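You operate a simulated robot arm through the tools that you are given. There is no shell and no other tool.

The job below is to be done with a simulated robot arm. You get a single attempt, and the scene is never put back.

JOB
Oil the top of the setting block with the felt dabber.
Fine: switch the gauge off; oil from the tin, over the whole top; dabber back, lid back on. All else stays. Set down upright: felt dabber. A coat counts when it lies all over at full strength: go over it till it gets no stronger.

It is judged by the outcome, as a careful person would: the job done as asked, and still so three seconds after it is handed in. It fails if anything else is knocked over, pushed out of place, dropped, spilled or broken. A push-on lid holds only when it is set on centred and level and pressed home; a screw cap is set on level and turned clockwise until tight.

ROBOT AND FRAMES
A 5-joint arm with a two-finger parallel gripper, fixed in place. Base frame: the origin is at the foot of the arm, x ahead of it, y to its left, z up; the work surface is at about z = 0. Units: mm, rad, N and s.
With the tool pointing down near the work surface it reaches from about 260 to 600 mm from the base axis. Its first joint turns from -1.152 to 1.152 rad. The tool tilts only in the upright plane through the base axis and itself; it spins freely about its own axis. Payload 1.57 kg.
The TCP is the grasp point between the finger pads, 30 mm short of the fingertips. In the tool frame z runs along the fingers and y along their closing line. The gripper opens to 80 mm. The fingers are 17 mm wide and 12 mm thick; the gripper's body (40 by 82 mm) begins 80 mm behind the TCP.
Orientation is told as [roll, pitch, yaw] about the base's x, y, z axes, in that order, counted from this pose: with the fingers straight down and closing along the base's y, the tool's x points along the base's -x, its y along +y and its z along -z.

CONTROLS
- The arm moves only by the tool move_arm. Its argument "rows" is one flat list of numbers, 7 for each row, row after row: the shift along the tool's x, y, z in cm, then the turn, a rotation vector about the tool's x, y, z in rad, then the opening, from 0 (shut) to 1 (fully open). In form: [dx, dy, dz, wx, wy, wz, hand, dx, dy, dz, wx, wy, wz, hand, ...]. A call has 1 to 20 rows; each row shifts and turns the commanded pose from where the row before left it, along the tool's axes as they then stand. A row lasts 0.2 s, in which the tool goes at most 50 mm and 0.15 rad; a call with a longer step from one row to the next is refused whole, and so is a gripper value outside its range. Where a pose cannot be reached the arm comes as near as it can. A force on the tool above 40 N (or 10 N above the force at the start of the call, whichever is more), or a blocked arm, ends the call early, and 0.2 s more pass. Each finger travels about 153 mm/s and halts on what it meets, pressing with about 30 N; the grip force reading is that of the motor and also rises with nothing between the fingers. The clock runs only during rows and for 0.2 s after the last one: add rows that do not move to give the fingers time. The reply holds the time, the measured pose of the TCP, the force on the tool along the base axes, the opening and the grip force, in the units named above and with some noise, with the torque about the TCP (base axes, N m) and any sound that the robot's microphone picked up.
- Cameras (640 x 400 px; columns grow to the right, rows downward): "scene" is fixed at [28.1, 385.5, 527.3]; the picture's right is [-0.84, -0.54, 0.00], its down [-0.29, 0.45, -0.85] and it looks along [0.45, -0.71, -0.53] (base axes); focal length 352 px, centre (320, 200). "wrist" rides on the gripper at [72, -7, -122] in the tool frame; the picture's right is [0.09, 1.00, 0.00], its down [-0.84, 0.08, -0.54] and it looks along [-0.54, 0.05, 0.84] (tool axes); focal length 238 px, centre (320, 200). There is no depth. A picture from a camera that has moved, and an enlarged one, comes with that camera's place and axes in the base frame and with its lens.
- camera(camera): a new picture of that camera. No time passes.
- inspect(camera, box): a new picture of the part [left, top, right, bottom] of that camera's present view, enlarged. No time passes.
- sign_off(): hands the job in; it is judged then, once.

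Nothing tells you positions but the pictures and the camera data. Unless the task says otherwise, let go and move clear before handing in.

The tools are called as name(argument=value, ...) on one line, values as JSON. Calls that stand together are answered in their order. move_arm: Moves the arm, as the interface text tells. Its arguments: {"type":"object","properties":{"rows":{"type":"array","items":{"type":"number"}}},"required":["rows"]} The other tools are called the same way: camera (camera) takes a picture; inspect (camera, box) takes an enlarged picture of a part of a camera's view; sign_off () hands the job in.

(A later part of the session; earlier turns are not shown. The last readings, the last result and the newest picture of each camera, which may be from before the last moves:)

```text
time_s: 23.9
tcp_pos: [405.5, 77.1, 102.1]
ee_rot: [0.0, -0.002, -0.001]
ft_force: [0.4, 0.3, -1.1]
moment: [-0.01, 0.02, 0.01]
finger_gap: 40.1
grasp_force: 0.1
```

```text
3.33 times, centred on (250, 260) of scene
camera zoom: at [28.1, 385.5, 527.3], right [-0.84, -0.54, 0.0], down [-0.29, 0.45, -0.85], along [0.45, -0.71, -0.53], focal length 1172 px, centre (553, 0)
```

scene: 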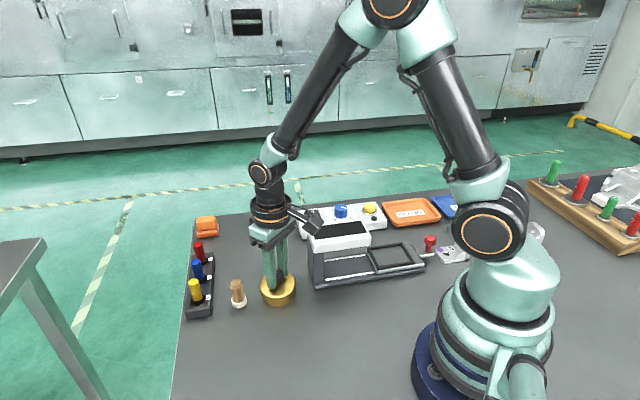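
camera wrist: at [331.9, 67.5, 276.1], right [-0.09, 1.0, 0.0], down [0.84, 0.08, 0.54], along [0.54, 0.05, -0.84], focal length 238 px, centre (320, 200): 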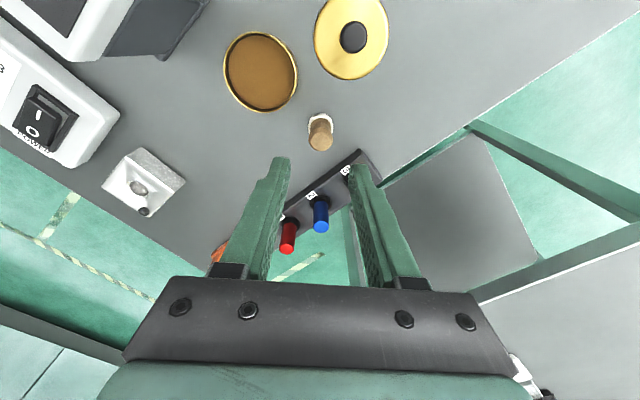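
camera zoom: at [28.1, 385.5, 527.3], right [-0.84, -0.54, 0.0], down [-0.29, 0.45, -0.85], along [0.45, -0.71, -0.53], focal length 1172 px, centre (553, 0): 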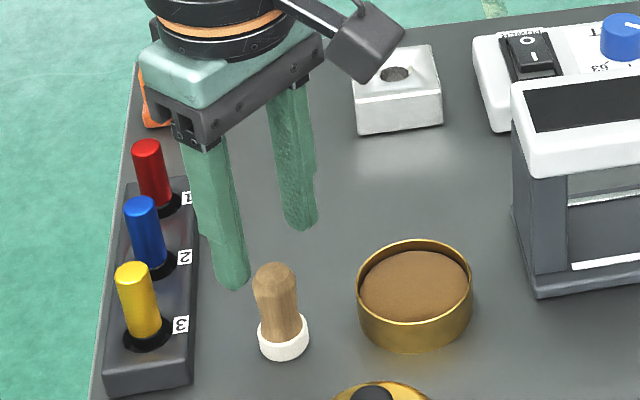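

The dabber's handle is centred between the fingers. Descending to TCP z≈50 and closing gently.

move_arm(rows=[0, 0, 2, 0, 0, 0, 0.5, 0, 0, 2, 0, 0, 0, 0.5, 0, 0, 1.2, 0, 0, 0, 0.45, 0, 0, 0, 0, 0, 0, 0.36, 0, 0, 0, 0, 0, 0, 0.32])

inspect(camera="wrist", box=[260, 100, 380, 220])

inspect(camera="scene", box=[190, 200, 310, 320])

```text
time_s: 25.1
tcp_pos: [406.1, 76.8, 49.8]
ee_rot: [0.0, 0.001, 0.0]
ft_force: [0.1, 1.1, -0.4]
moment: [0.02, 0.0, 0.0]
finger_gap: 25.7
grasp_force: 0.0
```

```text
3.33 times, centred on (320, 160) of wrist
camera zoom: at [334.2, 69.8, 172.4], right [-0.09, 1.0, 0.0], down [0.84, 0.08, 0.54], along [0.54, 0.05, -0.84], focal length 794 px, centre (320, 333)
```

zoom: 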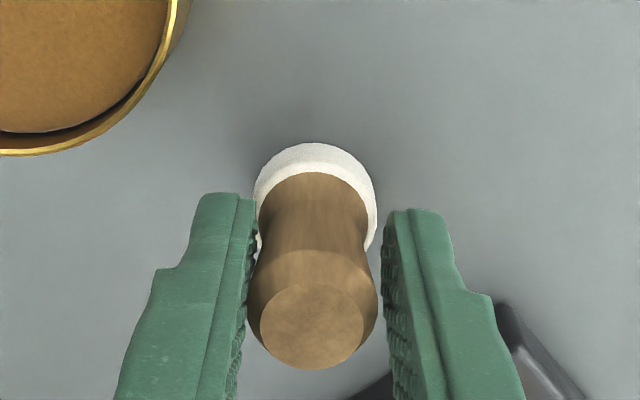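

```text
3.33 times, centred on (250, 260) of scene
camera zoom: at [28.1, 385.5, 527.3], right [-0.84, -0.54, 0.0], down [-0.29, 0.45, -0.85], along [0.45, -0.71, -0.53], focal length 1172 px, centre (553, 0)
```

zoom: 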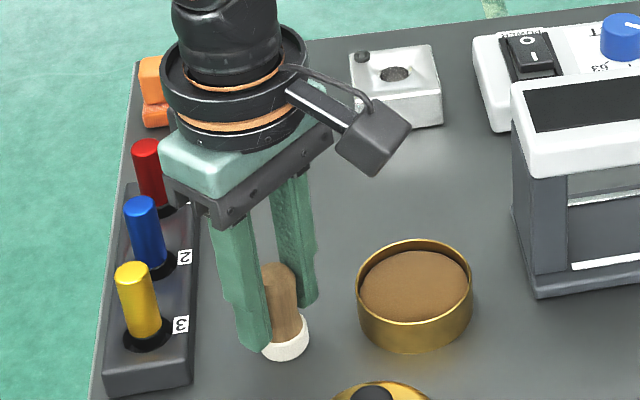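

The dabber is about 1 mm nearer one finger; I'll nudge over 0.8 mm and close.

move_arm(rows=[0, -0.08, 0, 0, 0, 0, 0.32, 0, 0, 0, 0, 0, 0, 0.3, 0, 0, 0, 0, 0, 0, 0.28, 0, 0, 0, 0, 0, 0, 0.25, 0, 0, 0, 0, 0, 0, 0.15, 0, 0, 0, 0, 0, 0, 0, 0, 0, 0, 0, 0, 0, 0])

inspect(camera="wrist", box=[260, 100, 380, 220])

inspect(camera="scene", box=[190, 200, 310, 320])

```text
time_s: 26.7
tcp_pos: [406.9, 76.9, 50.2]
ee_rot: [0.001, 0.001, 0.001]
ft_force: [-0.2, 0.7, 0.6]
moment: [0.0, -0.01, 0.0]
finger_gap: 20.7
grasp_force: 30.1
```

```text
3.33 times, centred on (320, 160) of wrist
camera zoom: at [334.3, 68.9, 172.6], right [-0.09, 1.0, 0.0], down [0.84, 0.08, 0.54], along [0.54, 0.05, -0.84], focal length 794 px, centre (320, 333)
```

zoom: 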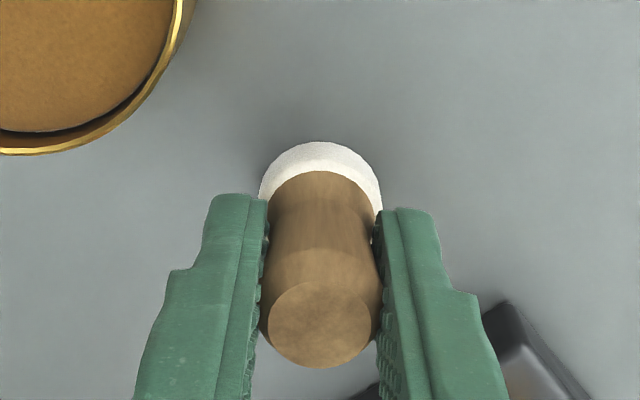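

```text
3.33 times, centred on (250, 260) of scene
camera zoom: at [28.1, 385.5, 527.3], right [-0.84, -0.54, 0.0], down [-0.29, 0.45, -0.85], along [0.45, -0.71, -0.53], focal length 1172 px, centre (553, 0)
```

zoom: 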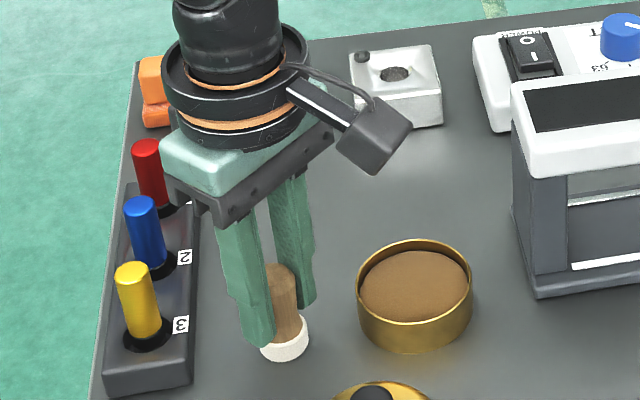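

Held. I'll lift the dabber 7 cm and carry it over the open tin.

move_arm(rows=[0, 0, -1, 0, 0, 0, 0, 0, 0, -3, 0, 0, 0, 0, 0, 0, -3, 0, 0, 0, 0, 2.415, -3.13, 0, 0, 0, 0, 0, 2.415, -3.13, 0, 0, 0, 0, 0, 0, 0, 0, 0, 0, 0, 0])

camera(camera="wrist")

inspect(camera="scene", box=[200, 200, 340, 340])

```text
time_s: 28.1
tcp_pos: [359.0, 13.1, 121.4]
ee_rot: [-0.001, -0.001, 0.001]
ft_force: [0.0, -0.5, 0.6]
moment: [-0.01, -0.01, -0.01]
finger_gap: 20.7
grasp_force: 30.3
```

```text
taken
camera wrist: at [286.6, 5.8, 244.0], right [-0.09, 1.0, 0.0], down [0.84, 0.08, 0.54], along [0.54, 0.05, -0.84], focal length 238 px, centre (320, 200)
```

wrist: 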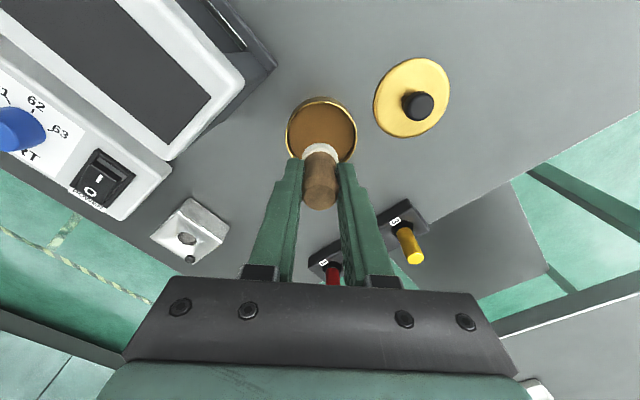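

```text
2.86 times, centred on (270, 270) of scene
camera zoom: at [28.1, 385.4, 527.3], right [-0.84, -0.54, 0.0], down [-0.29, 0.45, -0.85], along [0.45, -0.71, -0.53], focal length 1004 px, centre (463, 0)
```

zoom: 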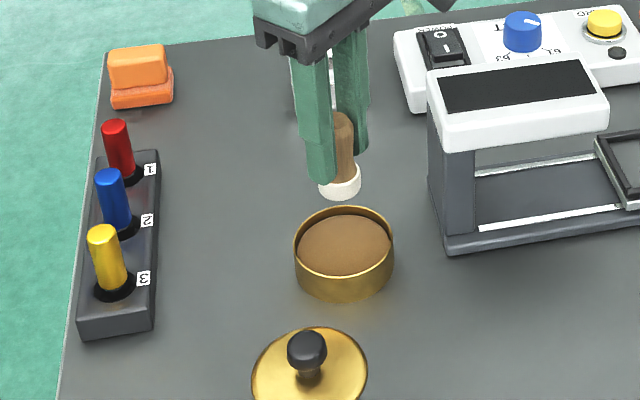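

The dabber is centred over the open tin. I'll lower it to just above the rim and then creep down onto the oil.

move_arm(rows=[0, 0, 2.5, 0, 0, 0, 0, 0, 0, 2, 0, 0, 0, 0, 0, 0, 0.3, 0, 0, 0, 0, 0, 0, 0.2, 0, 0, 0, 0, 0, 0, 0.2, 0, 0, 0, 0, 0, 0, 0, 0, 0, 0, 0])

inspect(camera="scene", box=[230, 240, 320, 320])

inspect(camera="wrist", box=[240, 80, 400, 220])

```text
time_s: 29.5
tcp_pos: [359.7, 14.7, 68.5]
ee_rot: [-0.001, -0.001, -0.001]
ft_force: [-0.3, 0.4, 0.0]
moment: [0.01, 0.03, -0.02]
finger_gap: 20.9
grasp_force: 30.1
```

```text
5.00 times, centred on (275, 280) of scene
camera zoom: at [28.1, 385.5, 527.3], right [-0.84, -0.54, 0.0], down [-0.29, 0.45, -0.85], along [0.45, -0.71, -0.53], focal length 1757 px, centre (545, -200)
```

zoom: 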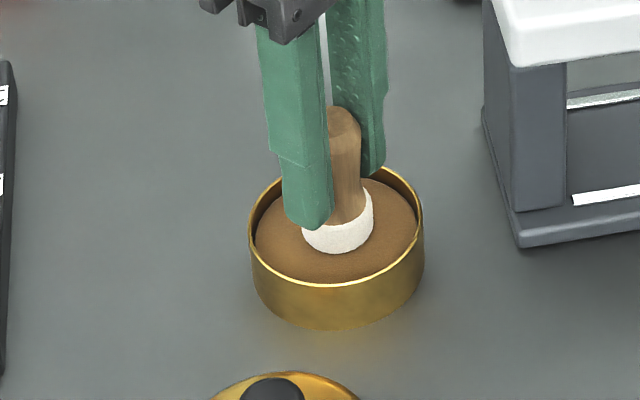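

```text
2.86 times, centred on (320, 150) of wrist
camera zoom: at [286.5, 6.4, 191.6], right [-0.09, 1.0, 0.0], down [0.84, 0.08, 0.54], along [0.54, 0.05, -0.84], focal length 681 px, centre (320, 343)
```

zoom: 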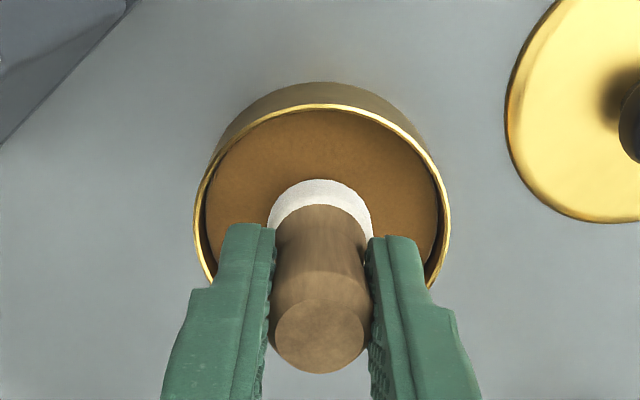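

The felt is just above or on the oil pad; lowering by 1 mm steps to touch it lightly.

move_arm(rows=[0, 0, 0.1, 0, 0, 0, 0, 0, 0, 0.1, 0, 0, 0, 0, 0, 0, 0.1, 0, 0, 0, 0, 0, 0, 0, 0, 0, 0, 0])

inspect(camera="scene", box=[230, 240, 320, 320])

```text
time_s: 30.5
tcp_pos: [359.2, 12.8, 65.0]
ee_rot: [-0.001, -0.002, 0.0]
ft_force: [-6.1, 0.0, 27.1]
moment: [-0.05, 0.22, 0.01]
finger_gap: 20.8
grasp_force: 30.5
```

```text
5.00 times, centred on (275, 280) of scene
camera zoom: at [28.0, 385.5, 527.4], right [-0.84, -0.54, 0.0], down [-0.29, 0.45, -0.85], along [0.45, -0.71, -0.53], focal length 1757 px, centre (545, -200)
```

zoom: 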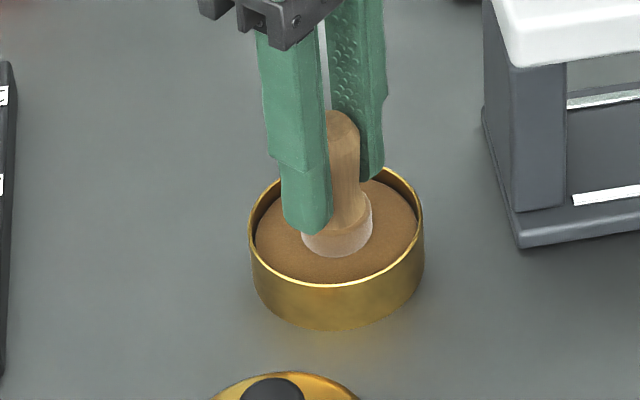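

The felt has darkened with oil at 27 N. I'll ease slightly, dwell to load it, then lift and look.

move_arm(rows=[0, 0, -0.05, 0, 0, 0, 0, 0, 0, 0, 0, 0, 0, 0, 0, 0, 0, 0, 0, 0, 0, 0, 0, 0, 0, 0, 0, 0, 0, 0, 0, 0, 0, 0, 0])

inspect(camera="scene", box=[230, 240, 320, 320])

```text
time_s: 31.7
tcp_pos: [358.9, 12.6, 66.5]
ee_rot: [-0.001, -0.001, 0.0]
ft_force: [4.9, 0.9, 8.2]
moment: [0.02, -0.26, -0.01]
finger_gap: 20.8
grasp_force: 29.7
```

```text
5.00 times, centred on (275, 280) of scene
camera zoom: at [28.1, 385.5, 527.3], right [-0.84, -0.54, 0.0], down [-0.29, 0.45, -0.85], along [0.45, -0.71, -0.53], focal length 1757 px, centre (545, -200)
```

zoom: 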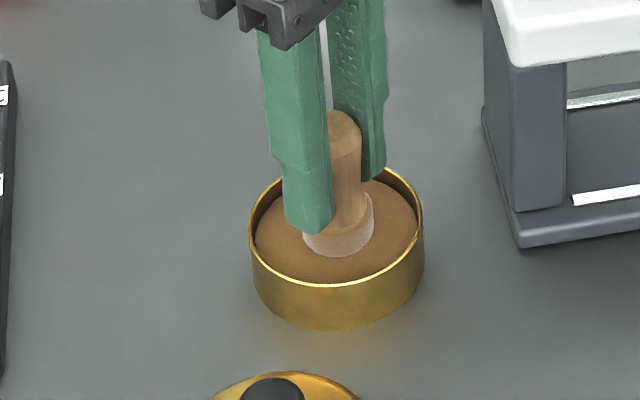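

Oil pad surface is at about z 16 (TCP 66). I'll lift out straight, and move to where I can view the block closely.

move_arm(rows=[0, 0, -0.5, 0, 0, 0, 0, 0, 0, -2, 0, 0, 0, 0, 0, 0, -3, 0, 0, 0, 0, 0, 0, -3, 0, 0, 0, 0, -2.05, -3.08, 0, 0, 0, 0, 0, -2.05, -3.08, 0, 0, 0, 0, 0, -2.05, -3.08, 0, 0, 0, 0, 0, -2.05, -3.08, 0, 0, 0, 0, 0, 0, 0, 0, 0, 0, 0, 0])

camera(camera="wrist")

inspect(camera="scene", box=[220, 180, 340, 320])

```text
time_s: 33.7
tcp_pos: [441.3, -110.7, 153.4]
ee_rot: [0.0, 0.001, 0.001]
ft_force: [0.1, 0.4, -0.4]
moment: [-0.01, -0.03, -0.02]
finger_gap: 21.0
grasp_force: 29.6
```

```text
taken
camera wrist: at [368.1, -118.1, 275.4], right [-0.09, 1.0, 0.0], down [0.84, 0.08, 0.54], along [0.54, 0.05, -0.84], focal length 238 px, centre (320, 200)
```

wrist: 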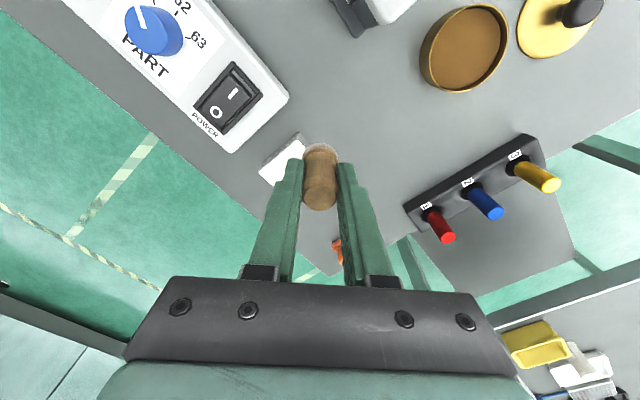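

```text
2.86 times, centred on (280, 250) of scene
camera zoom: at [28.1, 385.4, 527.3], right [-0.84, -0.54, 0.0], down [-0.29, 0.45, -0.85], along [0.45, -0.71, -0.53], focal length 1004 px, centre (434, 57)
```

zoom: 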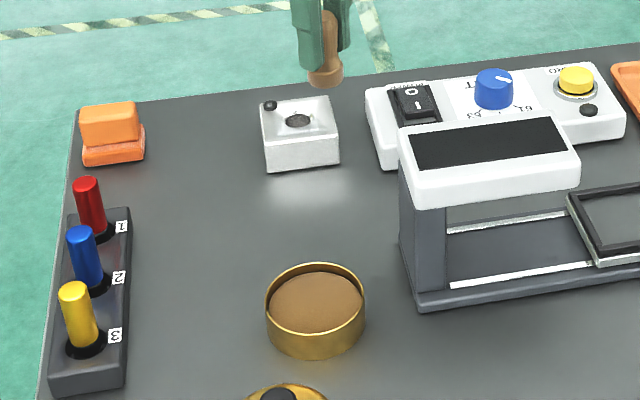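

The fingers hide the block; I'll move outward so that it shows above the dabber in the wrist view.

move_arm(rows=[-4, 0.3, 0, 0, 0, 0, 0, -4, 0.3, 0, 0, 0, 0, 0, 0, 0, 0, 0, 0, 0, 0])

camera(camera="wrist")

inspect(camera="scene", box=[240, 200, 310, 250])

```text
time_s: 34.5
tcp_pos: [520.8, -104.1, 150.5]
ee_rot: [0.0, 0.0, 0.001]
ft_force: [0.0, 0.7, -0.1]
moment: [-0.01, 0.03, 0.0]
finger_gap: 20.7
grasp_force: 29.5
```

```text
taken
camera wrist: at [448.1, -111.1, 274.8], right [-0.09, 1.0, 0.0], down [0.84, 0.08, 0.54], along [0.54, 0.05, -0.84], focal length 238 px, centre (320, 200)
```

wrist: 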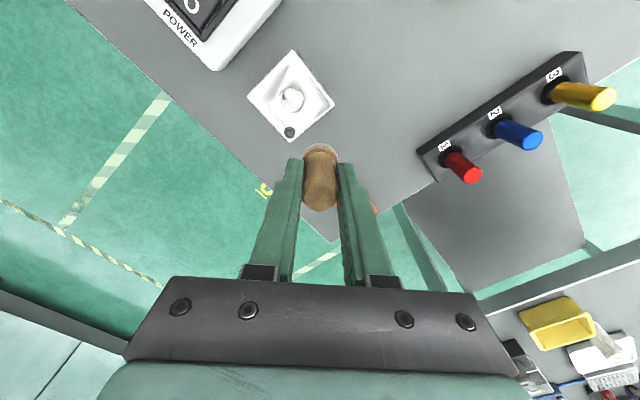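

```text
8.00 times, centred on (275, 225) of scene
camera zoom: at [28.1, 385.5, 527.3], right [-0.84, -0.54, 0.0], down [-0.29, 0.45, -0.85], along [0.45, -0.71, -0.53], focal length 2812 px, centre (680, 0)
```

zoom: 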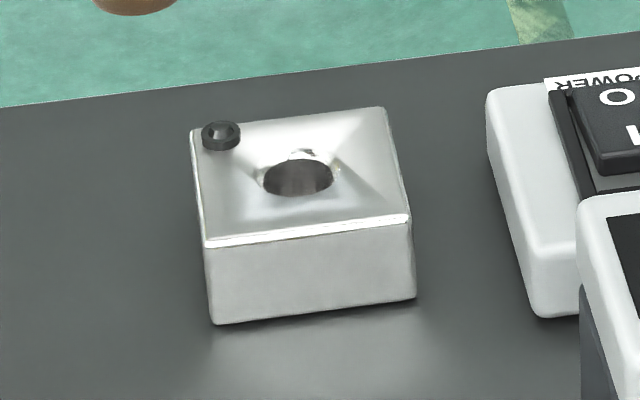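

inspect(camera="wrist", box=[230, 30, 350, 150])

```text
3.33 times, centred on (290, 90) of wrist
camera zoom: at [448.1, -111.1, 274.8], right [-0.09, 1.0, 0.0], down [0.84, 0.08, 0.54], along [0.54, 0.05, -0.84], focal length 794 px, centre (420, 567)
```

zoom: 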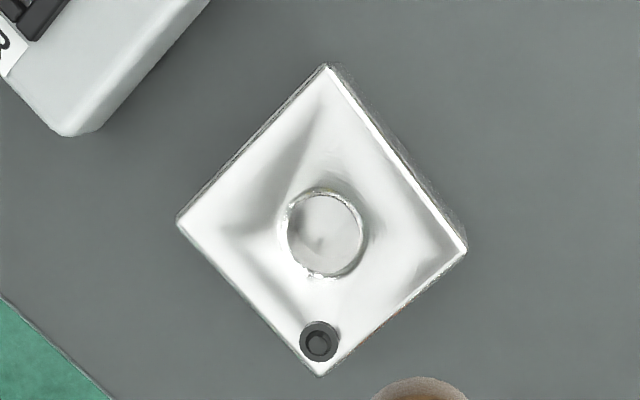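

The block is ~58 mm square turned 45°, centred about (495.5, -135.7), with a 23 mm centre hole and a socket screw standing up near the far (+x) corner at about (525, -135). I'll turn the tool -45° to line up with it and come over the near corner region for a first dab.

move_arm(rows=[0, 0, 0, 0, 0, 0.1309, 0, 0, 0, 0, 0, 0, 0.1309, 0, 0, 0, 0, 0, 0, 0.1309, 0, 0, 0, 0, 0, 0, 0.1309, 0, 0, 0, 0, 0, 0, 0.1309, 0, 0, 0, 0, 0, 0, 0.1309, 0, 0.66, -2.9, 0, 0, 0, 0, 0, 0.66, -2.9, 0, 0, 0, 0, 0, 0, 0, 3, 0, 0, 0, 0, 0, 0, 2.5, 0, 0, 0, 0, 0, 0, 0, 0, 0, 0, 0])

camera(camera="wrist")

inspect(camera="scene", box=[220, 170, 330, 260])

```text
time_s: 36.9
tcp_pos: [470.8, -136.5, 93.7]
ee_rot: [0.001, 0.0, -0.784]
ft_force: [-0.3, 0.0, 0.6]
moment: [0.02, 0.01, -0.01]
finger_gap: 20.6
grasp_force: 29.5
```

```text
taken
camera wrist: at [414.9, -90.5, 217.3], right [0.64, 0.77, 0.0], down [0.65, -0.54, 0.54], along [0.42, -0.35, -0.84], focal length 238 px, centre (320, 200)
```

wrist: 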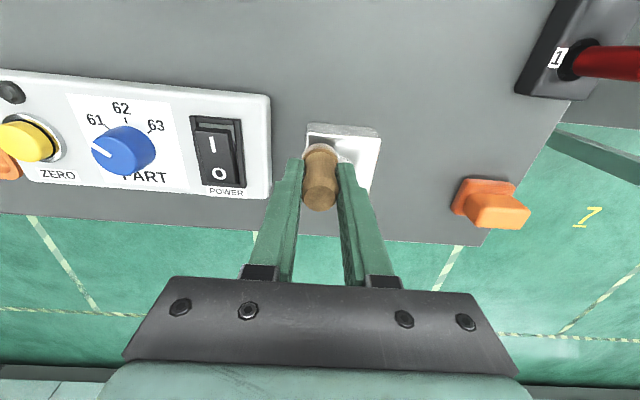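

```text
4.44 times, centred on (275, 215) of scene
camera zoom: at [28.1, 385.5, 527.3], right [-0.84, -0.54, 0.0], down [-0.29, 0.45, -0.85], along [0.45, -0.71, -0.53], focal length 1562 px, centre (520, 133)
```

zoom: 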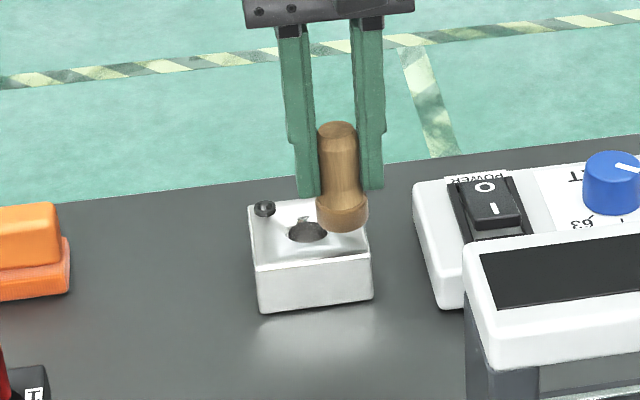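

The felt is oil-coloured and over the near-right corner of the block in the scene view. Lowering to find the top surface.

move_arm(rows=[0, 0, 1.0, 0, 0, 0, 0, 0, 0, 0.2, 0, 0, 0, 0, 0, 0, 0.1, 0, 0, 0, 0, 0, 0, 0.1, 0, 0, 0, 0, 0, 0, 0.05, 0, 0, 0, 0, 0, 0, 0, 0, 0, 0, 0])

inspect(camera="scene", box=[240, 190, 310, 250])

```text
time_s: 38.3
tcp_pos: [470.2, -134.5, 81.5]
ee_rot: [-0.001, 0.0, -0.786]
ft_force: [0.1, -1.7, 2.3]
moment: [-0.06, -0.03, -0.01]
finger_gap: 20.8
grasp_force: 30.3
```

```text
6.67 times, centred on (275, 220) of scene
camera zoom: at [28.1, 385.5, 527.3], right [-0.84, -0.54, 0.0], down [-0.29, 0.45, -0.85], along [0.45, -0.71, -0.53], focal length 2343 px, centre (620, 67)
```

zoom: 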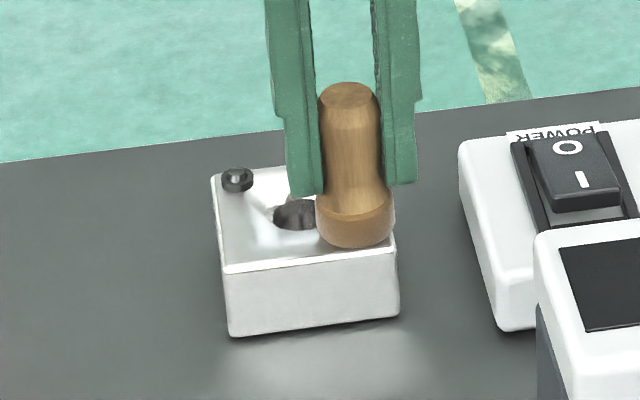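

Slight contact force appears (2 N). One more half millimetre to confirm contact, then lift a bit to see the mark.

move_arm(rows=[0, 0, 0.04, 0, 0, 0, 0, 0, 0, 0, 0, 0, 0, 0, 0, 0, 0, 0, 0, 0, 0])

inspect(camera="scene", box=[240, 190, 310, 250])

```text
time_s: 39.1
tcp_pos: [470.2, -135.1, 81.5]
ee_rot: [-0.001, 0.001, -0.787]
ft_force: [-3.6, 2.8, 12.0]
moment: [0.06, 0.12, -0.04]
finger_gap: 20.6
grasp_force: 30.1
```

```text
6.67 times, centred on (275, 220) of scene
camera zoom: at [28.1, 385.5, 527.3], right [-0.84, -0.54, 0.0], down [-0.29, 0.45, -0.85], along [0.45, -0.71, -0.53], focal length 2343 px, centre (620, 67)
```

zoom: 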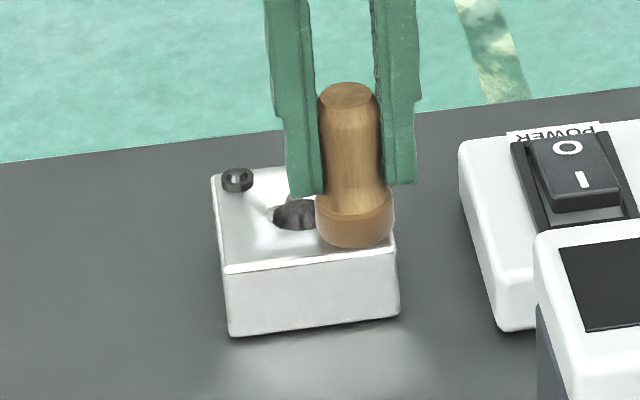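

Contact confirmed at 12 N. I'll ease a touch and wipe along the near edge towards the left, watching the force and the trail.

move_arm(rows=[0, 0, -0.02, 0, 0, 0, 0, 0, 0.5, 0, 0, 0, 0, 0, 0, 0.5, 0, 0, 0, 0, 0, 0, 0.5, 0, 0, 0, 0, 0, 0, 0.5, 0, 0, 0, 0, 0])

inspect(camera="scene", box=[240, 190, 310, 250])

inspect(camera="wrist", box=[260, 90, 400, 220])

```text
time_s: 40.3
tcp_pos: [484.1, -121.6, 81.8]
ee_rot: [0.001, -0.001, -0.785]
ft_force: [-0.7, -1.3, 2.2]
moment: [-0.05, 0.05, -0.03]
finger_gap: 20.7
grasp_force: 30.2
```

```text
6.67 times, centred on (275, 220) of scene
camera zoom: at [28.1, 385.5, 527.3], right [-0.84, -0.54, 0.0], down [-0.29, 0.45, -0.85], along [0.45, -0.71, -0.53], focal length 2343 px, centre (620, 67)
```

zoom: 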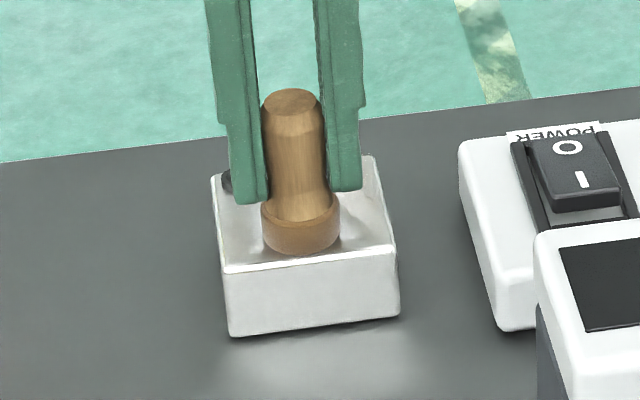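

```text
3.08 times, centred on (330, 155) of wrist
camera zoom: at [428.0, -76.0, 204.0], right [0.64, 0.77, 0.0], down [0.65, -0.54, 0.54], along [0.42, -0.35, -0.84], focal length 733 px, centre (289, 338)
```

zoom: 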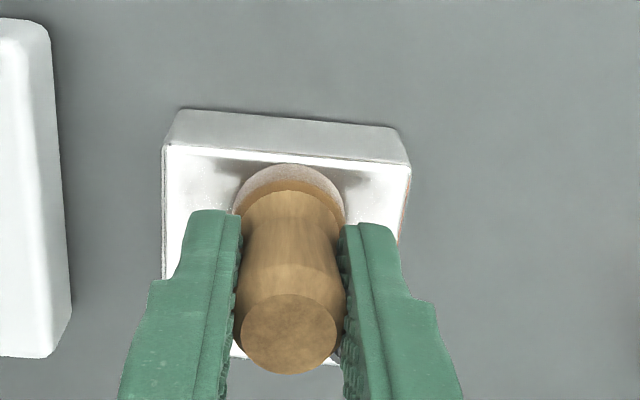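

No clear trail from this angle; I'll lift 3 cm and move aside to look at the surface.

move_arm(rows=[0, 0, -1, 0, 0, 0, 0, 0, 0, -3, 0, 0, 0, 0, -4, 0, -2, 0, 0, 0, 0, -3, 0, 0, 0, 0, 0, 0])

inspect(camera="scene", box=[240, 190, 310, 250])

camera(camera="wrist")

```text
time_s: 41.3
tcp_pos: [533.9, -173.2, 141.4]
ee_rot: [0.001, 0.002, -0.784]
ft_force: [0.3, 0.3, -0.2]
moment: [0.04, 0.0, 0.03]
finger_gap: 20.6
grasp_force: 29.5
```

```text
6.67 times, centred on (275, 220) of scene
camera zoom: at [28.1, 385.5, 527.3], right [-0.84, -0.54, 0.0], down [-0.29, 0.45, -0.85], along [0.45, -0.71, -0.53], focal length 2343 px, centre (620, 67)
```

zoom: 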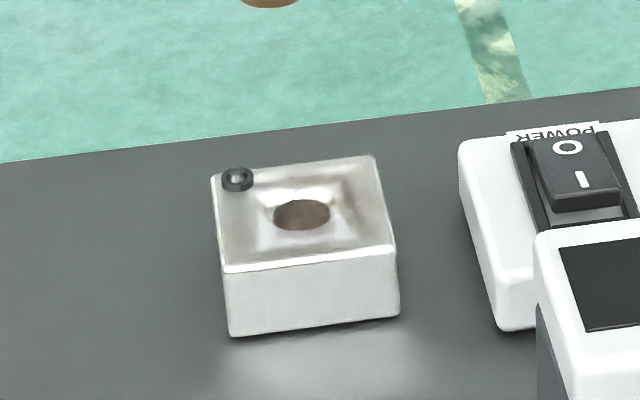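

```text
taken
camera wrist: at [478.3, -127.1, 263.4], right [0.64, 0.77, 0.0], down [0.65, -0.54, 0.54], along [0.42, -0.35, -0.84], focal length 238 px, centre (320, 200)
```

wrist: 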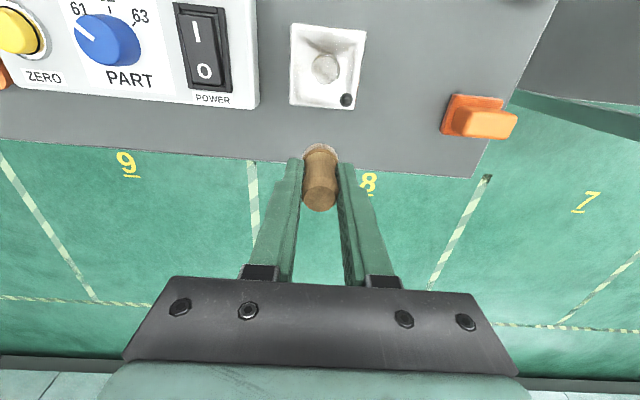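

inspect(camera="wrist", box=[280, 15, 380, 115])

inspect(camera="scene", box=[260, 205, 290, 230])

```text
4.00 times, centred on (330, 65) of wrist
camera zoom: at [478.3, -127.1, 263.4], right [0.64, 0.77, 0.0], down [0.65, -0.54, 0.54], along [0.42, -0.35, -0.84], focal length 953 px, centre (280, 740)
```

zoom: 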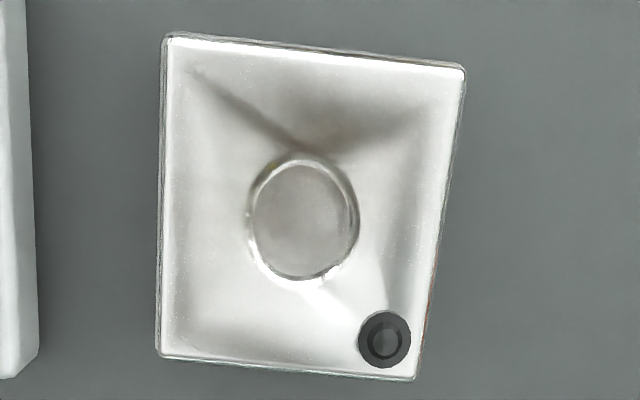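

```text
16.00 times, centred on (275, 218) of scene
camera zoom: at [28.1, 385.5, 527.3], right [-0.84, -0.54, 0.0], down [-0.29, 0.45, -0.85], along [0.45, -0.71, -0.53], focal length 5623 px, centre (1040, -80)
```

zoom: 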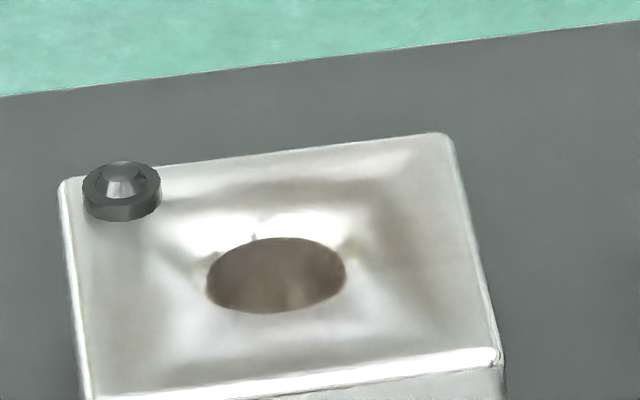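

The rendering makes the film hard to see, so I'll cover the top systematically (block is ~60 mm square, centre about (494.8, -135.5), top z≈30). First, back to the near corner and down to light contact.

move_arm(rows=[3.87, -1.21, 0, 0, 0, 0, 0, 3.87, -1.21, 0, 0, 0, 0, 0, 0, 0, 3, 0, 0, 0, 0, 0, 0, 2.6, 0, 0, 0, 0, 0, 0, 0.3, 0, 0, 0, 0, 0, 0, 0.1, 0, 0, 0, 0, 0, 0, 0.03, 0, 0, 0, 0, 0, 0, 0, 0, 0, 0, 0])

inspect(camera="scene", box=[240, 190, 310, 250])

inspect(camera="wrist", box=[260, 90, 400, 220])

```text
time_s: 43.1
tcp_pos: [462.5, -133.2, 81.9]
ee_rot: [0.001, 0.0, -0.785]
ft_force: [0.1, -0.2, 0.2]
moment: [0.0, -0.01, -0.01]
finger_gap: 20.6
grasp_force: 30.0
```

```text
6.67 times, centred on (275, 220) of scene
camera zoom: at [28.1, 385.5, 527.3], right [-0.84, -0.54, 0.0], down [-0.29, 0.45, -0.85], along [0.45, -0.71, -0.53], focal length 2343 px, centre (620, 67)
```

zoom: 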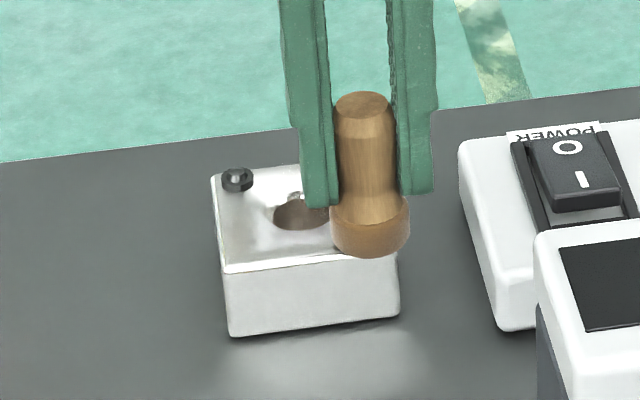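

```text
3.08 times, centred on (330, 155) of wrist
camera zoom: at [405.4, -86.9, 204.5], right [0.64, 0.77, 0.0], down [0.65, -0.54, 0.54], along [0.42, -0.35, -0.84], focal length 733 px, centre (289, 338)
```

zoom: 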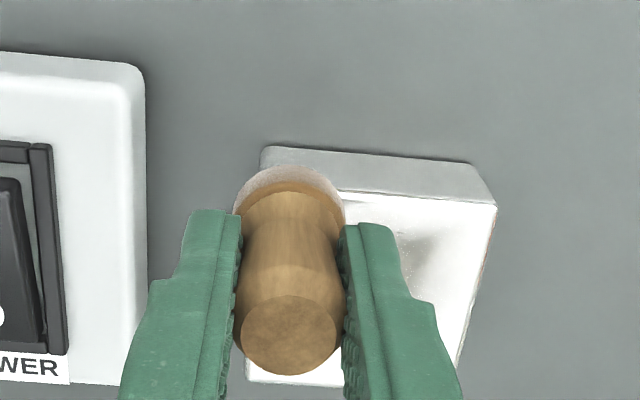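

The felt is over the corner but not yet in contact. I'll lower to a few newtons.

move_arm(rows=[0.0, 0, 0.05, 0, 0, 0, 0, 0, 0, 0.05, 0, 0, 0, 0, 0, 0, 0, 0, 0, 0, 0])

```text
time_s: 43.9
tcp_pos: [462.1, -133.1, 81.1]
ee_rot: [0.0, 0.0, -0.786]
ft_force: [-5.0, 0.4, 11.0]
moment: [-0.04, 0.16, 0.0]
finger_gap: 20.5
grasp_force: 29.9
```

Contact at 11 N. Starting the raster: first line along the near edge, then step in.

move_arm(rows=[-0.1, 1.09, -0.01, 0, 0, 0, 0, -0.1, 1.09, 0, 0, 0, 0, 0, 0, 1.09, 0, 0, 0, 0, 0, 0, 1.09, 0, 0, 0, 0, 0, -1.05, 0, 0, 0, 0, 0, 0])

inspect(camera="scene", box=[240, 190, 310, 250])

inspect(camera="wrist", box=[200, 90, 400, 220])

```text
time_s: 45.1
tcp_pos: [503.2, -109.6, 80.5]
ee_rot: [0.002, 0.0, -0.783]
ft_force: [-4.6, 7.8, 16.7]
moment: [0.37, 0.05, 0.04]
finger_gap: 20.8
grasp_force: 29.6
```

```text
6.67 times, centred on (275, 220) of scene
camera zoom: at [28.0, 385.5, 527.3], right [-0.84, -0.54, 0.0], down [-0.29, 0.45, -0.85], along [0.45, -0.71, -0.53], focal length 2343 px, centre (620, 67)
```

zoom: 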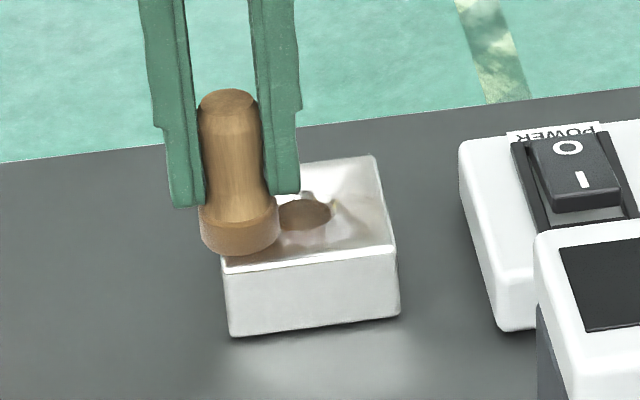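

```text
3.08 times, centred on (300, 155) of wrist
camera zoom: at [446.4, -64.6, 202.3], right [0.64, 0.77, 0.0], down [0.65, -0.53, 0.54], along [0.42, -0.35, -0.84], focal length 733 px, centre (382, 338)
```

zoom: 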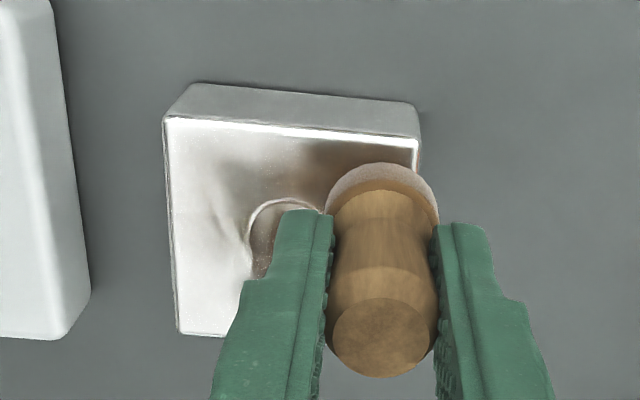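

A brown oil film is now visible along the wiped band, and the block hasn't moved. Continuing the raster with slightly less pressure.

move_arm(rows=[0, -1.11, -0.03, 0, 0, 0, 0, 0, -1.11, 0, 0, 0, 0, 0, 0, -1.11, 0, 0, 0, 0, 0, 0, -1.11, 0, 0, 0, 0, 0, -1.05, 0, 0, 0, 0, 0, 0, 0, 1.09, 0, 0, 0, 0, 0, 0, 1.09, 0, 0, 0, 0, 0, 0, 1.09, 0, 0, 0, 0, 0, 0, 1.09, 0, 0, 0, 0, 0])

inspect(camera="scene", box=[240, 190, 310, 250])

inspect(camera="wrist", box=[200, 60, 400, 220])

```text
time_s: 47.1
tcp_pos: [509.9, -117.9, 81.3]
ee_rot: [-0.001, -0.001, -0.786]
ft_force: [-0.6, -0.1, -0.2]
moment: [0.03, -0.01, 0.01]
finger_gap: 20.7
grasp_force: 29.6
```

```text
6.67 times, centred on (275, 220) of scene
camera zoom: at [28.1, 385.5, 527.3], right [-0.84, -0.54, 0.0], down [-0.29, 0.45, -0.85], along [0.45, -0.71, -0.53], focal length 2343 px, centre (620, 67)
```

zoom: 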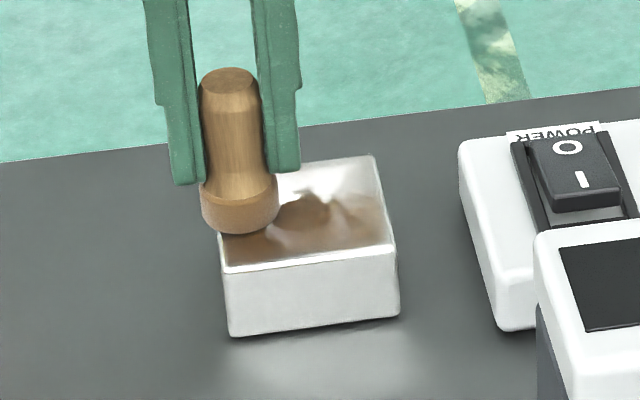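

```text
2.50 times, centred on (300, 140) of wrist
camera zoom: at [453.1, -72.8, 204.4], right [0.64, 0.77, 0.0], down [0.65, -0.54, 0.54], along [0.42, -0.35, -0.84], focal length 596 px, centre (370, 350)
```

zoom: 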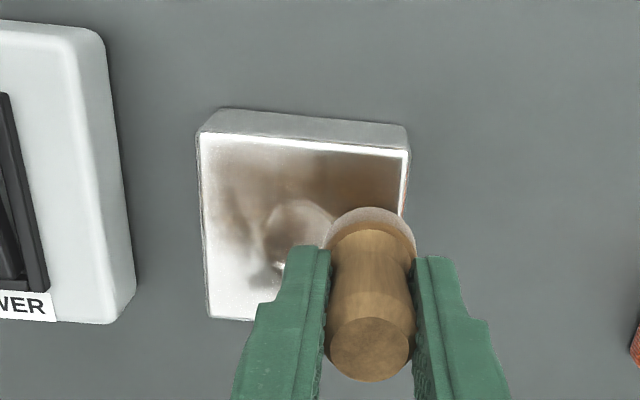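

The brown film shows clearly where wiped; contact faded at the end, so I'll press 0.5 mm more, go back along this line, and do the far half.

move_arm(rows=[0, 0, 0.05, 0, 0, 0, 0, 0, -1.12, 0, 0, 0, 0, 0, 0, -1.12, 0, 0, 0, 0, 0, 0, -1.12, 0, 0, 0, 0, 0, 0, -1.12, 0, 0, 0, 0, 0])

inspect(camera="scene", box=[240, 190, 310, 250])

```text
time_s: 48.3
tcp_pos: [476.5, -150.0, 79.7]
ee_rot: [-0.001, 0.001, -0.784]
ft_force: [0.9, 0.8, -0.3]
moment: [0.01, 0.02, -0.05]
finger_gap: 20.6
grasp_force: 30.4
```

```text
6.67 times, centred on (275, 220) of scene
camera zoom: at [28.1, 385.5, 527.3], right [-0.84, -0.54, 0.0], down [-0.29, 0.45, -0.85], along [0.45, -0.71, -0.53], focal length 2343 px, centre (620, 67)
```

zoom: 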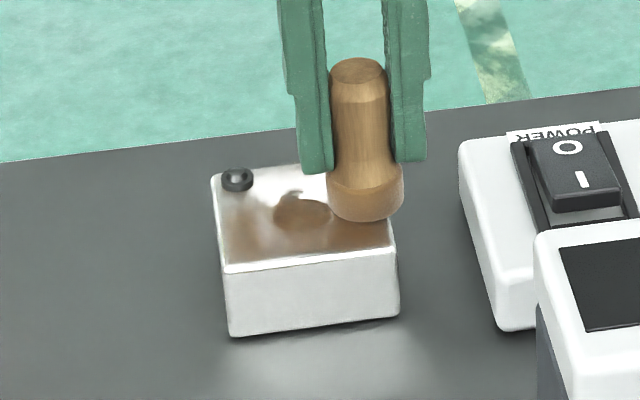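

Contact seems light here, so I'll press down a little further and read the force.

move_arm(rows=[0, 0.05, 0.05, 0, 0, 0, 0, 0, 0, 0, 0, 0, 0, 0])

```text
time_s: 48.9
tcp_pos: [478.1, -150.9, 78.8]
ee_rot: [0.002, 0.0, -0.786]
ft_force: [-0.5, -0.1, 1.6]
moment: [-0.01, 0.02, 0.0]
finger_gap: 20.9
grasp_force: 29.8
```

Only 1.6 N, so the dabber may have slid up slightly in the grip; pressing another half millimetre.

move_arm(rows=[0, 0, 0.05, 0, 0, 0, 0, 0, 0, 0, 0, 0, 0, 0])

inspect(camera="scene", box=[240, 180, 310, 240])

```text
time_s: 49.5
tcp_pos: [477.5, -151.2, 80.4]
ee_rot: [0.0, 0.0, -0.785]
ft_force: [-5.7, 2.9, 14.5]
moment: [0.01, 0.15, 0.01]
finger_gap: 20.3
grasp_force: 29.8
```

```text
6.67 times, centred on (275, 210) of scene
camera zoom: at [28.1, 385.5, 527.3], right [-0.84, -0.54, 0.0], down [-0.29, 0.45, -0.85], along [0.45, -0.71, -0.53], focal length 2343 px, centre (620, 133)
```

zoom: 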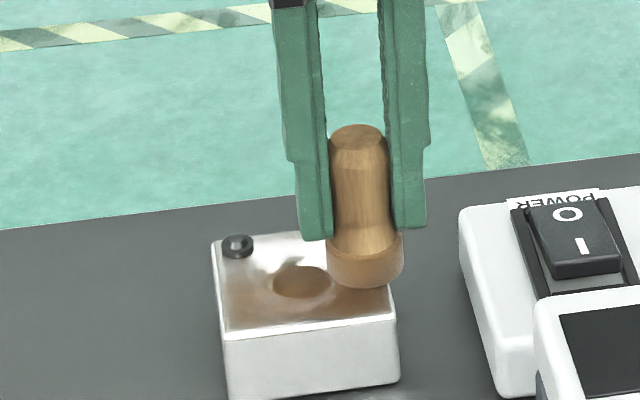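

14 N now. Wiping this middle line again and then the far half, keeping clear of the screw.

move_arm(rows=[-0.05, 1.12, 0, 0, 0, 0, 0, 0, 1.12, 0, 0, 0, 0, 0, 0, 1.12, 0, 0, 0, 0, 0, 0, 1.1, 0, 0, 0, 0, 0, 0, -0.95, 0, 0, 0, 0, 0, 0, -0.95, 0, 0, 0, 0, 0, -1.1, -0.3, 0, 0, 0, 0, 0, 0, -1.1, 0, 0, 0, 0, 0, 0, -1.1, 0, 0, 0, 0, 0])

inspect(camera="scene", box=[240, 190, 310, 250])

inspect(camera="wrist", box=[240, 60, 440, 220])

```text
time_s: 51.5
tcp_pos: [486.3, -158.5, 78.3]
ee_rot: [0.003, -0.004, -0.786]
ft_force: [7.8, 6.3, 16.8]
moment: [0.18, -0.41, 0.08]
finger_gap: 21.0
grasp_force: 29.4
```

```text
6.67 times, centred on (275, 220) of scene
camera zoom: at [28.0, 385.5, 527.3], right [-0.84, -0.54, 0.0], down [-0.29, 0.45, -0.85], along [0.45, -0.71, -0.53], focal length 2343 px, centre (620, 67)
```

zoom: 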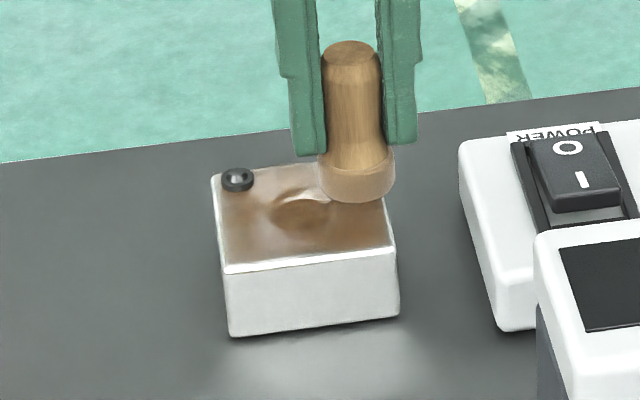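

```text
2.50 times, centred on (340, 140) of wrist
camera zoom: at [430.5, -112.0, 201.8], right [0.64, 0.77, 0.0], down [0.64, -0.54, 0.55], along [0.42, -0.35, -0.84], focal length 596 px, centre (270, 350)
```

zoom: 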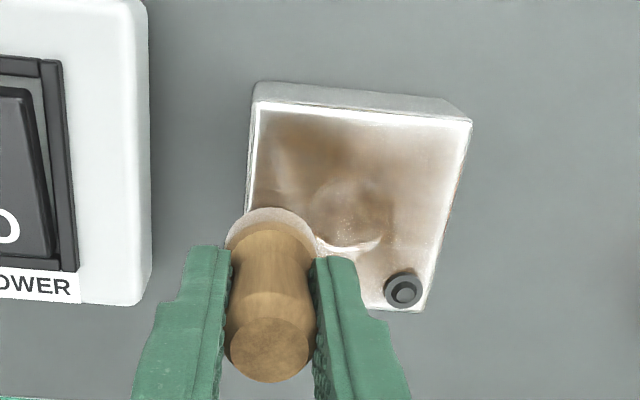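

Coverage is good on the near part. Continuing to the far edge line, stopping short of the screw.

move_arm(rows=[-0.6, 0, -0.01, 0, 0, 0, 0, -0.6, 0, 0, 0, 0, 0, 0, 0, 1.05, 0, 0, 0, 0, 0, 0, 1.05, 0, 0, 0, 0, 0])

inspect(camera="scene", box=[240, 190, 310, 250])

inspect(camera="wrist", box=[240, 60, 440, 220])

```text
time_s: 52.5
tcp_pos: [510.4, -151.5, 78.4]
ee_rot: [0.0, 0.0, -0.785]
ft_force: [-2.1, -4.9, 7.9]
moment: [-0.24, 0.05, -0.03]
finger_gap: 20.7
grasp_force: 29.6
```

```text
6.67 times, centred on (275, 220) of scene
camera zoom: at [28.1, 385.5, 527.3], right [-0.84, -0.54, 0.0], down [-0.29, 0.45, -0.85], along [0.45, -0.71, -0.53], focal length 2343 px, centre (620, 67)
```

zoom: 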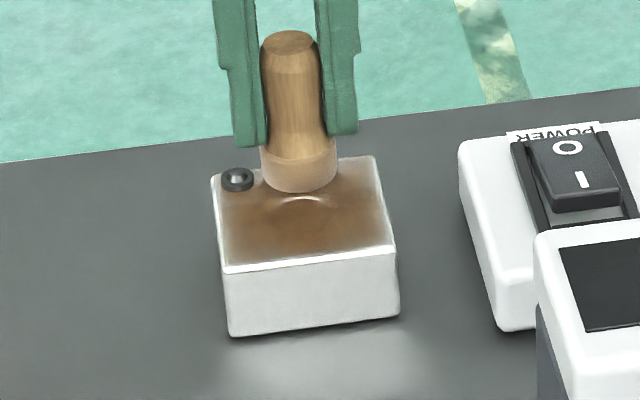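

```text
2.50 times, centred on (340, 140) of wrist
camera zoom: at [453.8, -106.2, 201.1], right [0.64, 0.77, 0.0], down [0.65, -0.54, 0.54], along [0.42, -0.35, -0.84], focal length 596 px, centre (270, 350)
```

zoom: 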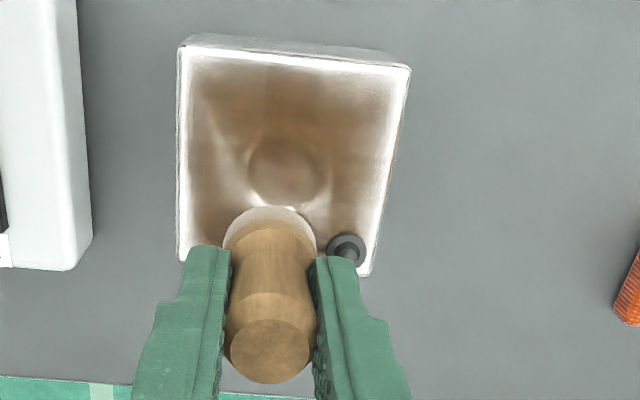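

The film shows over most of the top with a paler border at the edges. I'll lift clear and look at the whole top before re-dipping.

move_arm(rows=[0, 0, -1, 0, 0, 0, 0, 0, 0, -4, 0, 0, 0, 0, -4, 0, -1, 0, 0, 0, 0, -1, 0, 0, 0, 0, 0, 0])

inspect(camera="scene", box=[255, 200, 295, 235])

camera(camera="wrist")

inspect(camera="wrist", box=[260, 30, 400, 140])

```text
time_s: 53.5
tcp_pos: [543.7, -187.2, 140.1]
ee_rot: [0.0, -0.001, -0.785]
ft_force: [0.2, 0.3, -0.3]
moment: [-0.03, 0.02, -0.01]
finger_gap: 21.1
grasp_force: 29.4
```

```text
11.43 times, centred on (275, 218) of scene
camera zoom: at [28.1, 385.5, 527.3], right [-0.84, -0.54, 0.0], down [-0.29, 0.45, -0.85], along [0.45, -0.71, -0.53], focal length 4017 px, centre (834, 0)
```

zoom: 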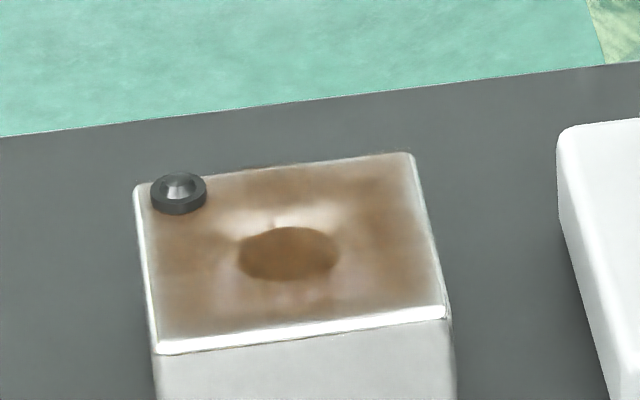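

```text
taken
camera wrist: at [489.0, -141.1, 262.0], right [0.64, 0.77, 0.0], down [0.65, -0.54, 0.54], along [0.42, -0.35, -0.84], focal length 238 px, centre (320, 200)
```

wrist: 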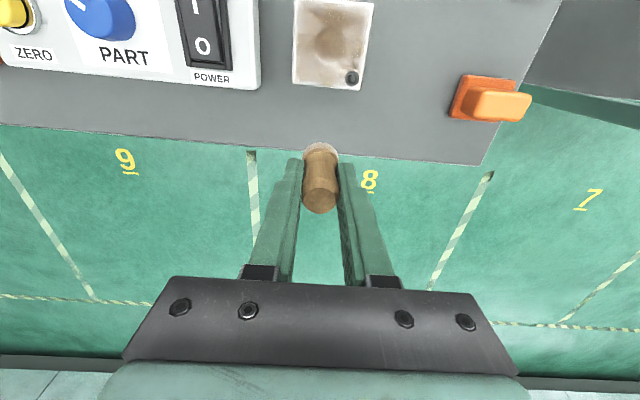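

```text
3.64 times, centred on (330, 85) of wrist
camera zoom: at [489.0, -141.1, 262.0], right [0.64, 0.77, 0.0], down [0.65, -0.54, 0.54], along [0.42, -0.35, -0.84], focal length 867 px, centre (284, 618)
```

zoom: 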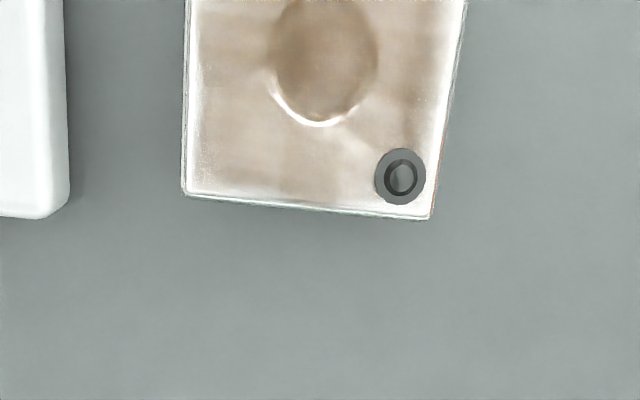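

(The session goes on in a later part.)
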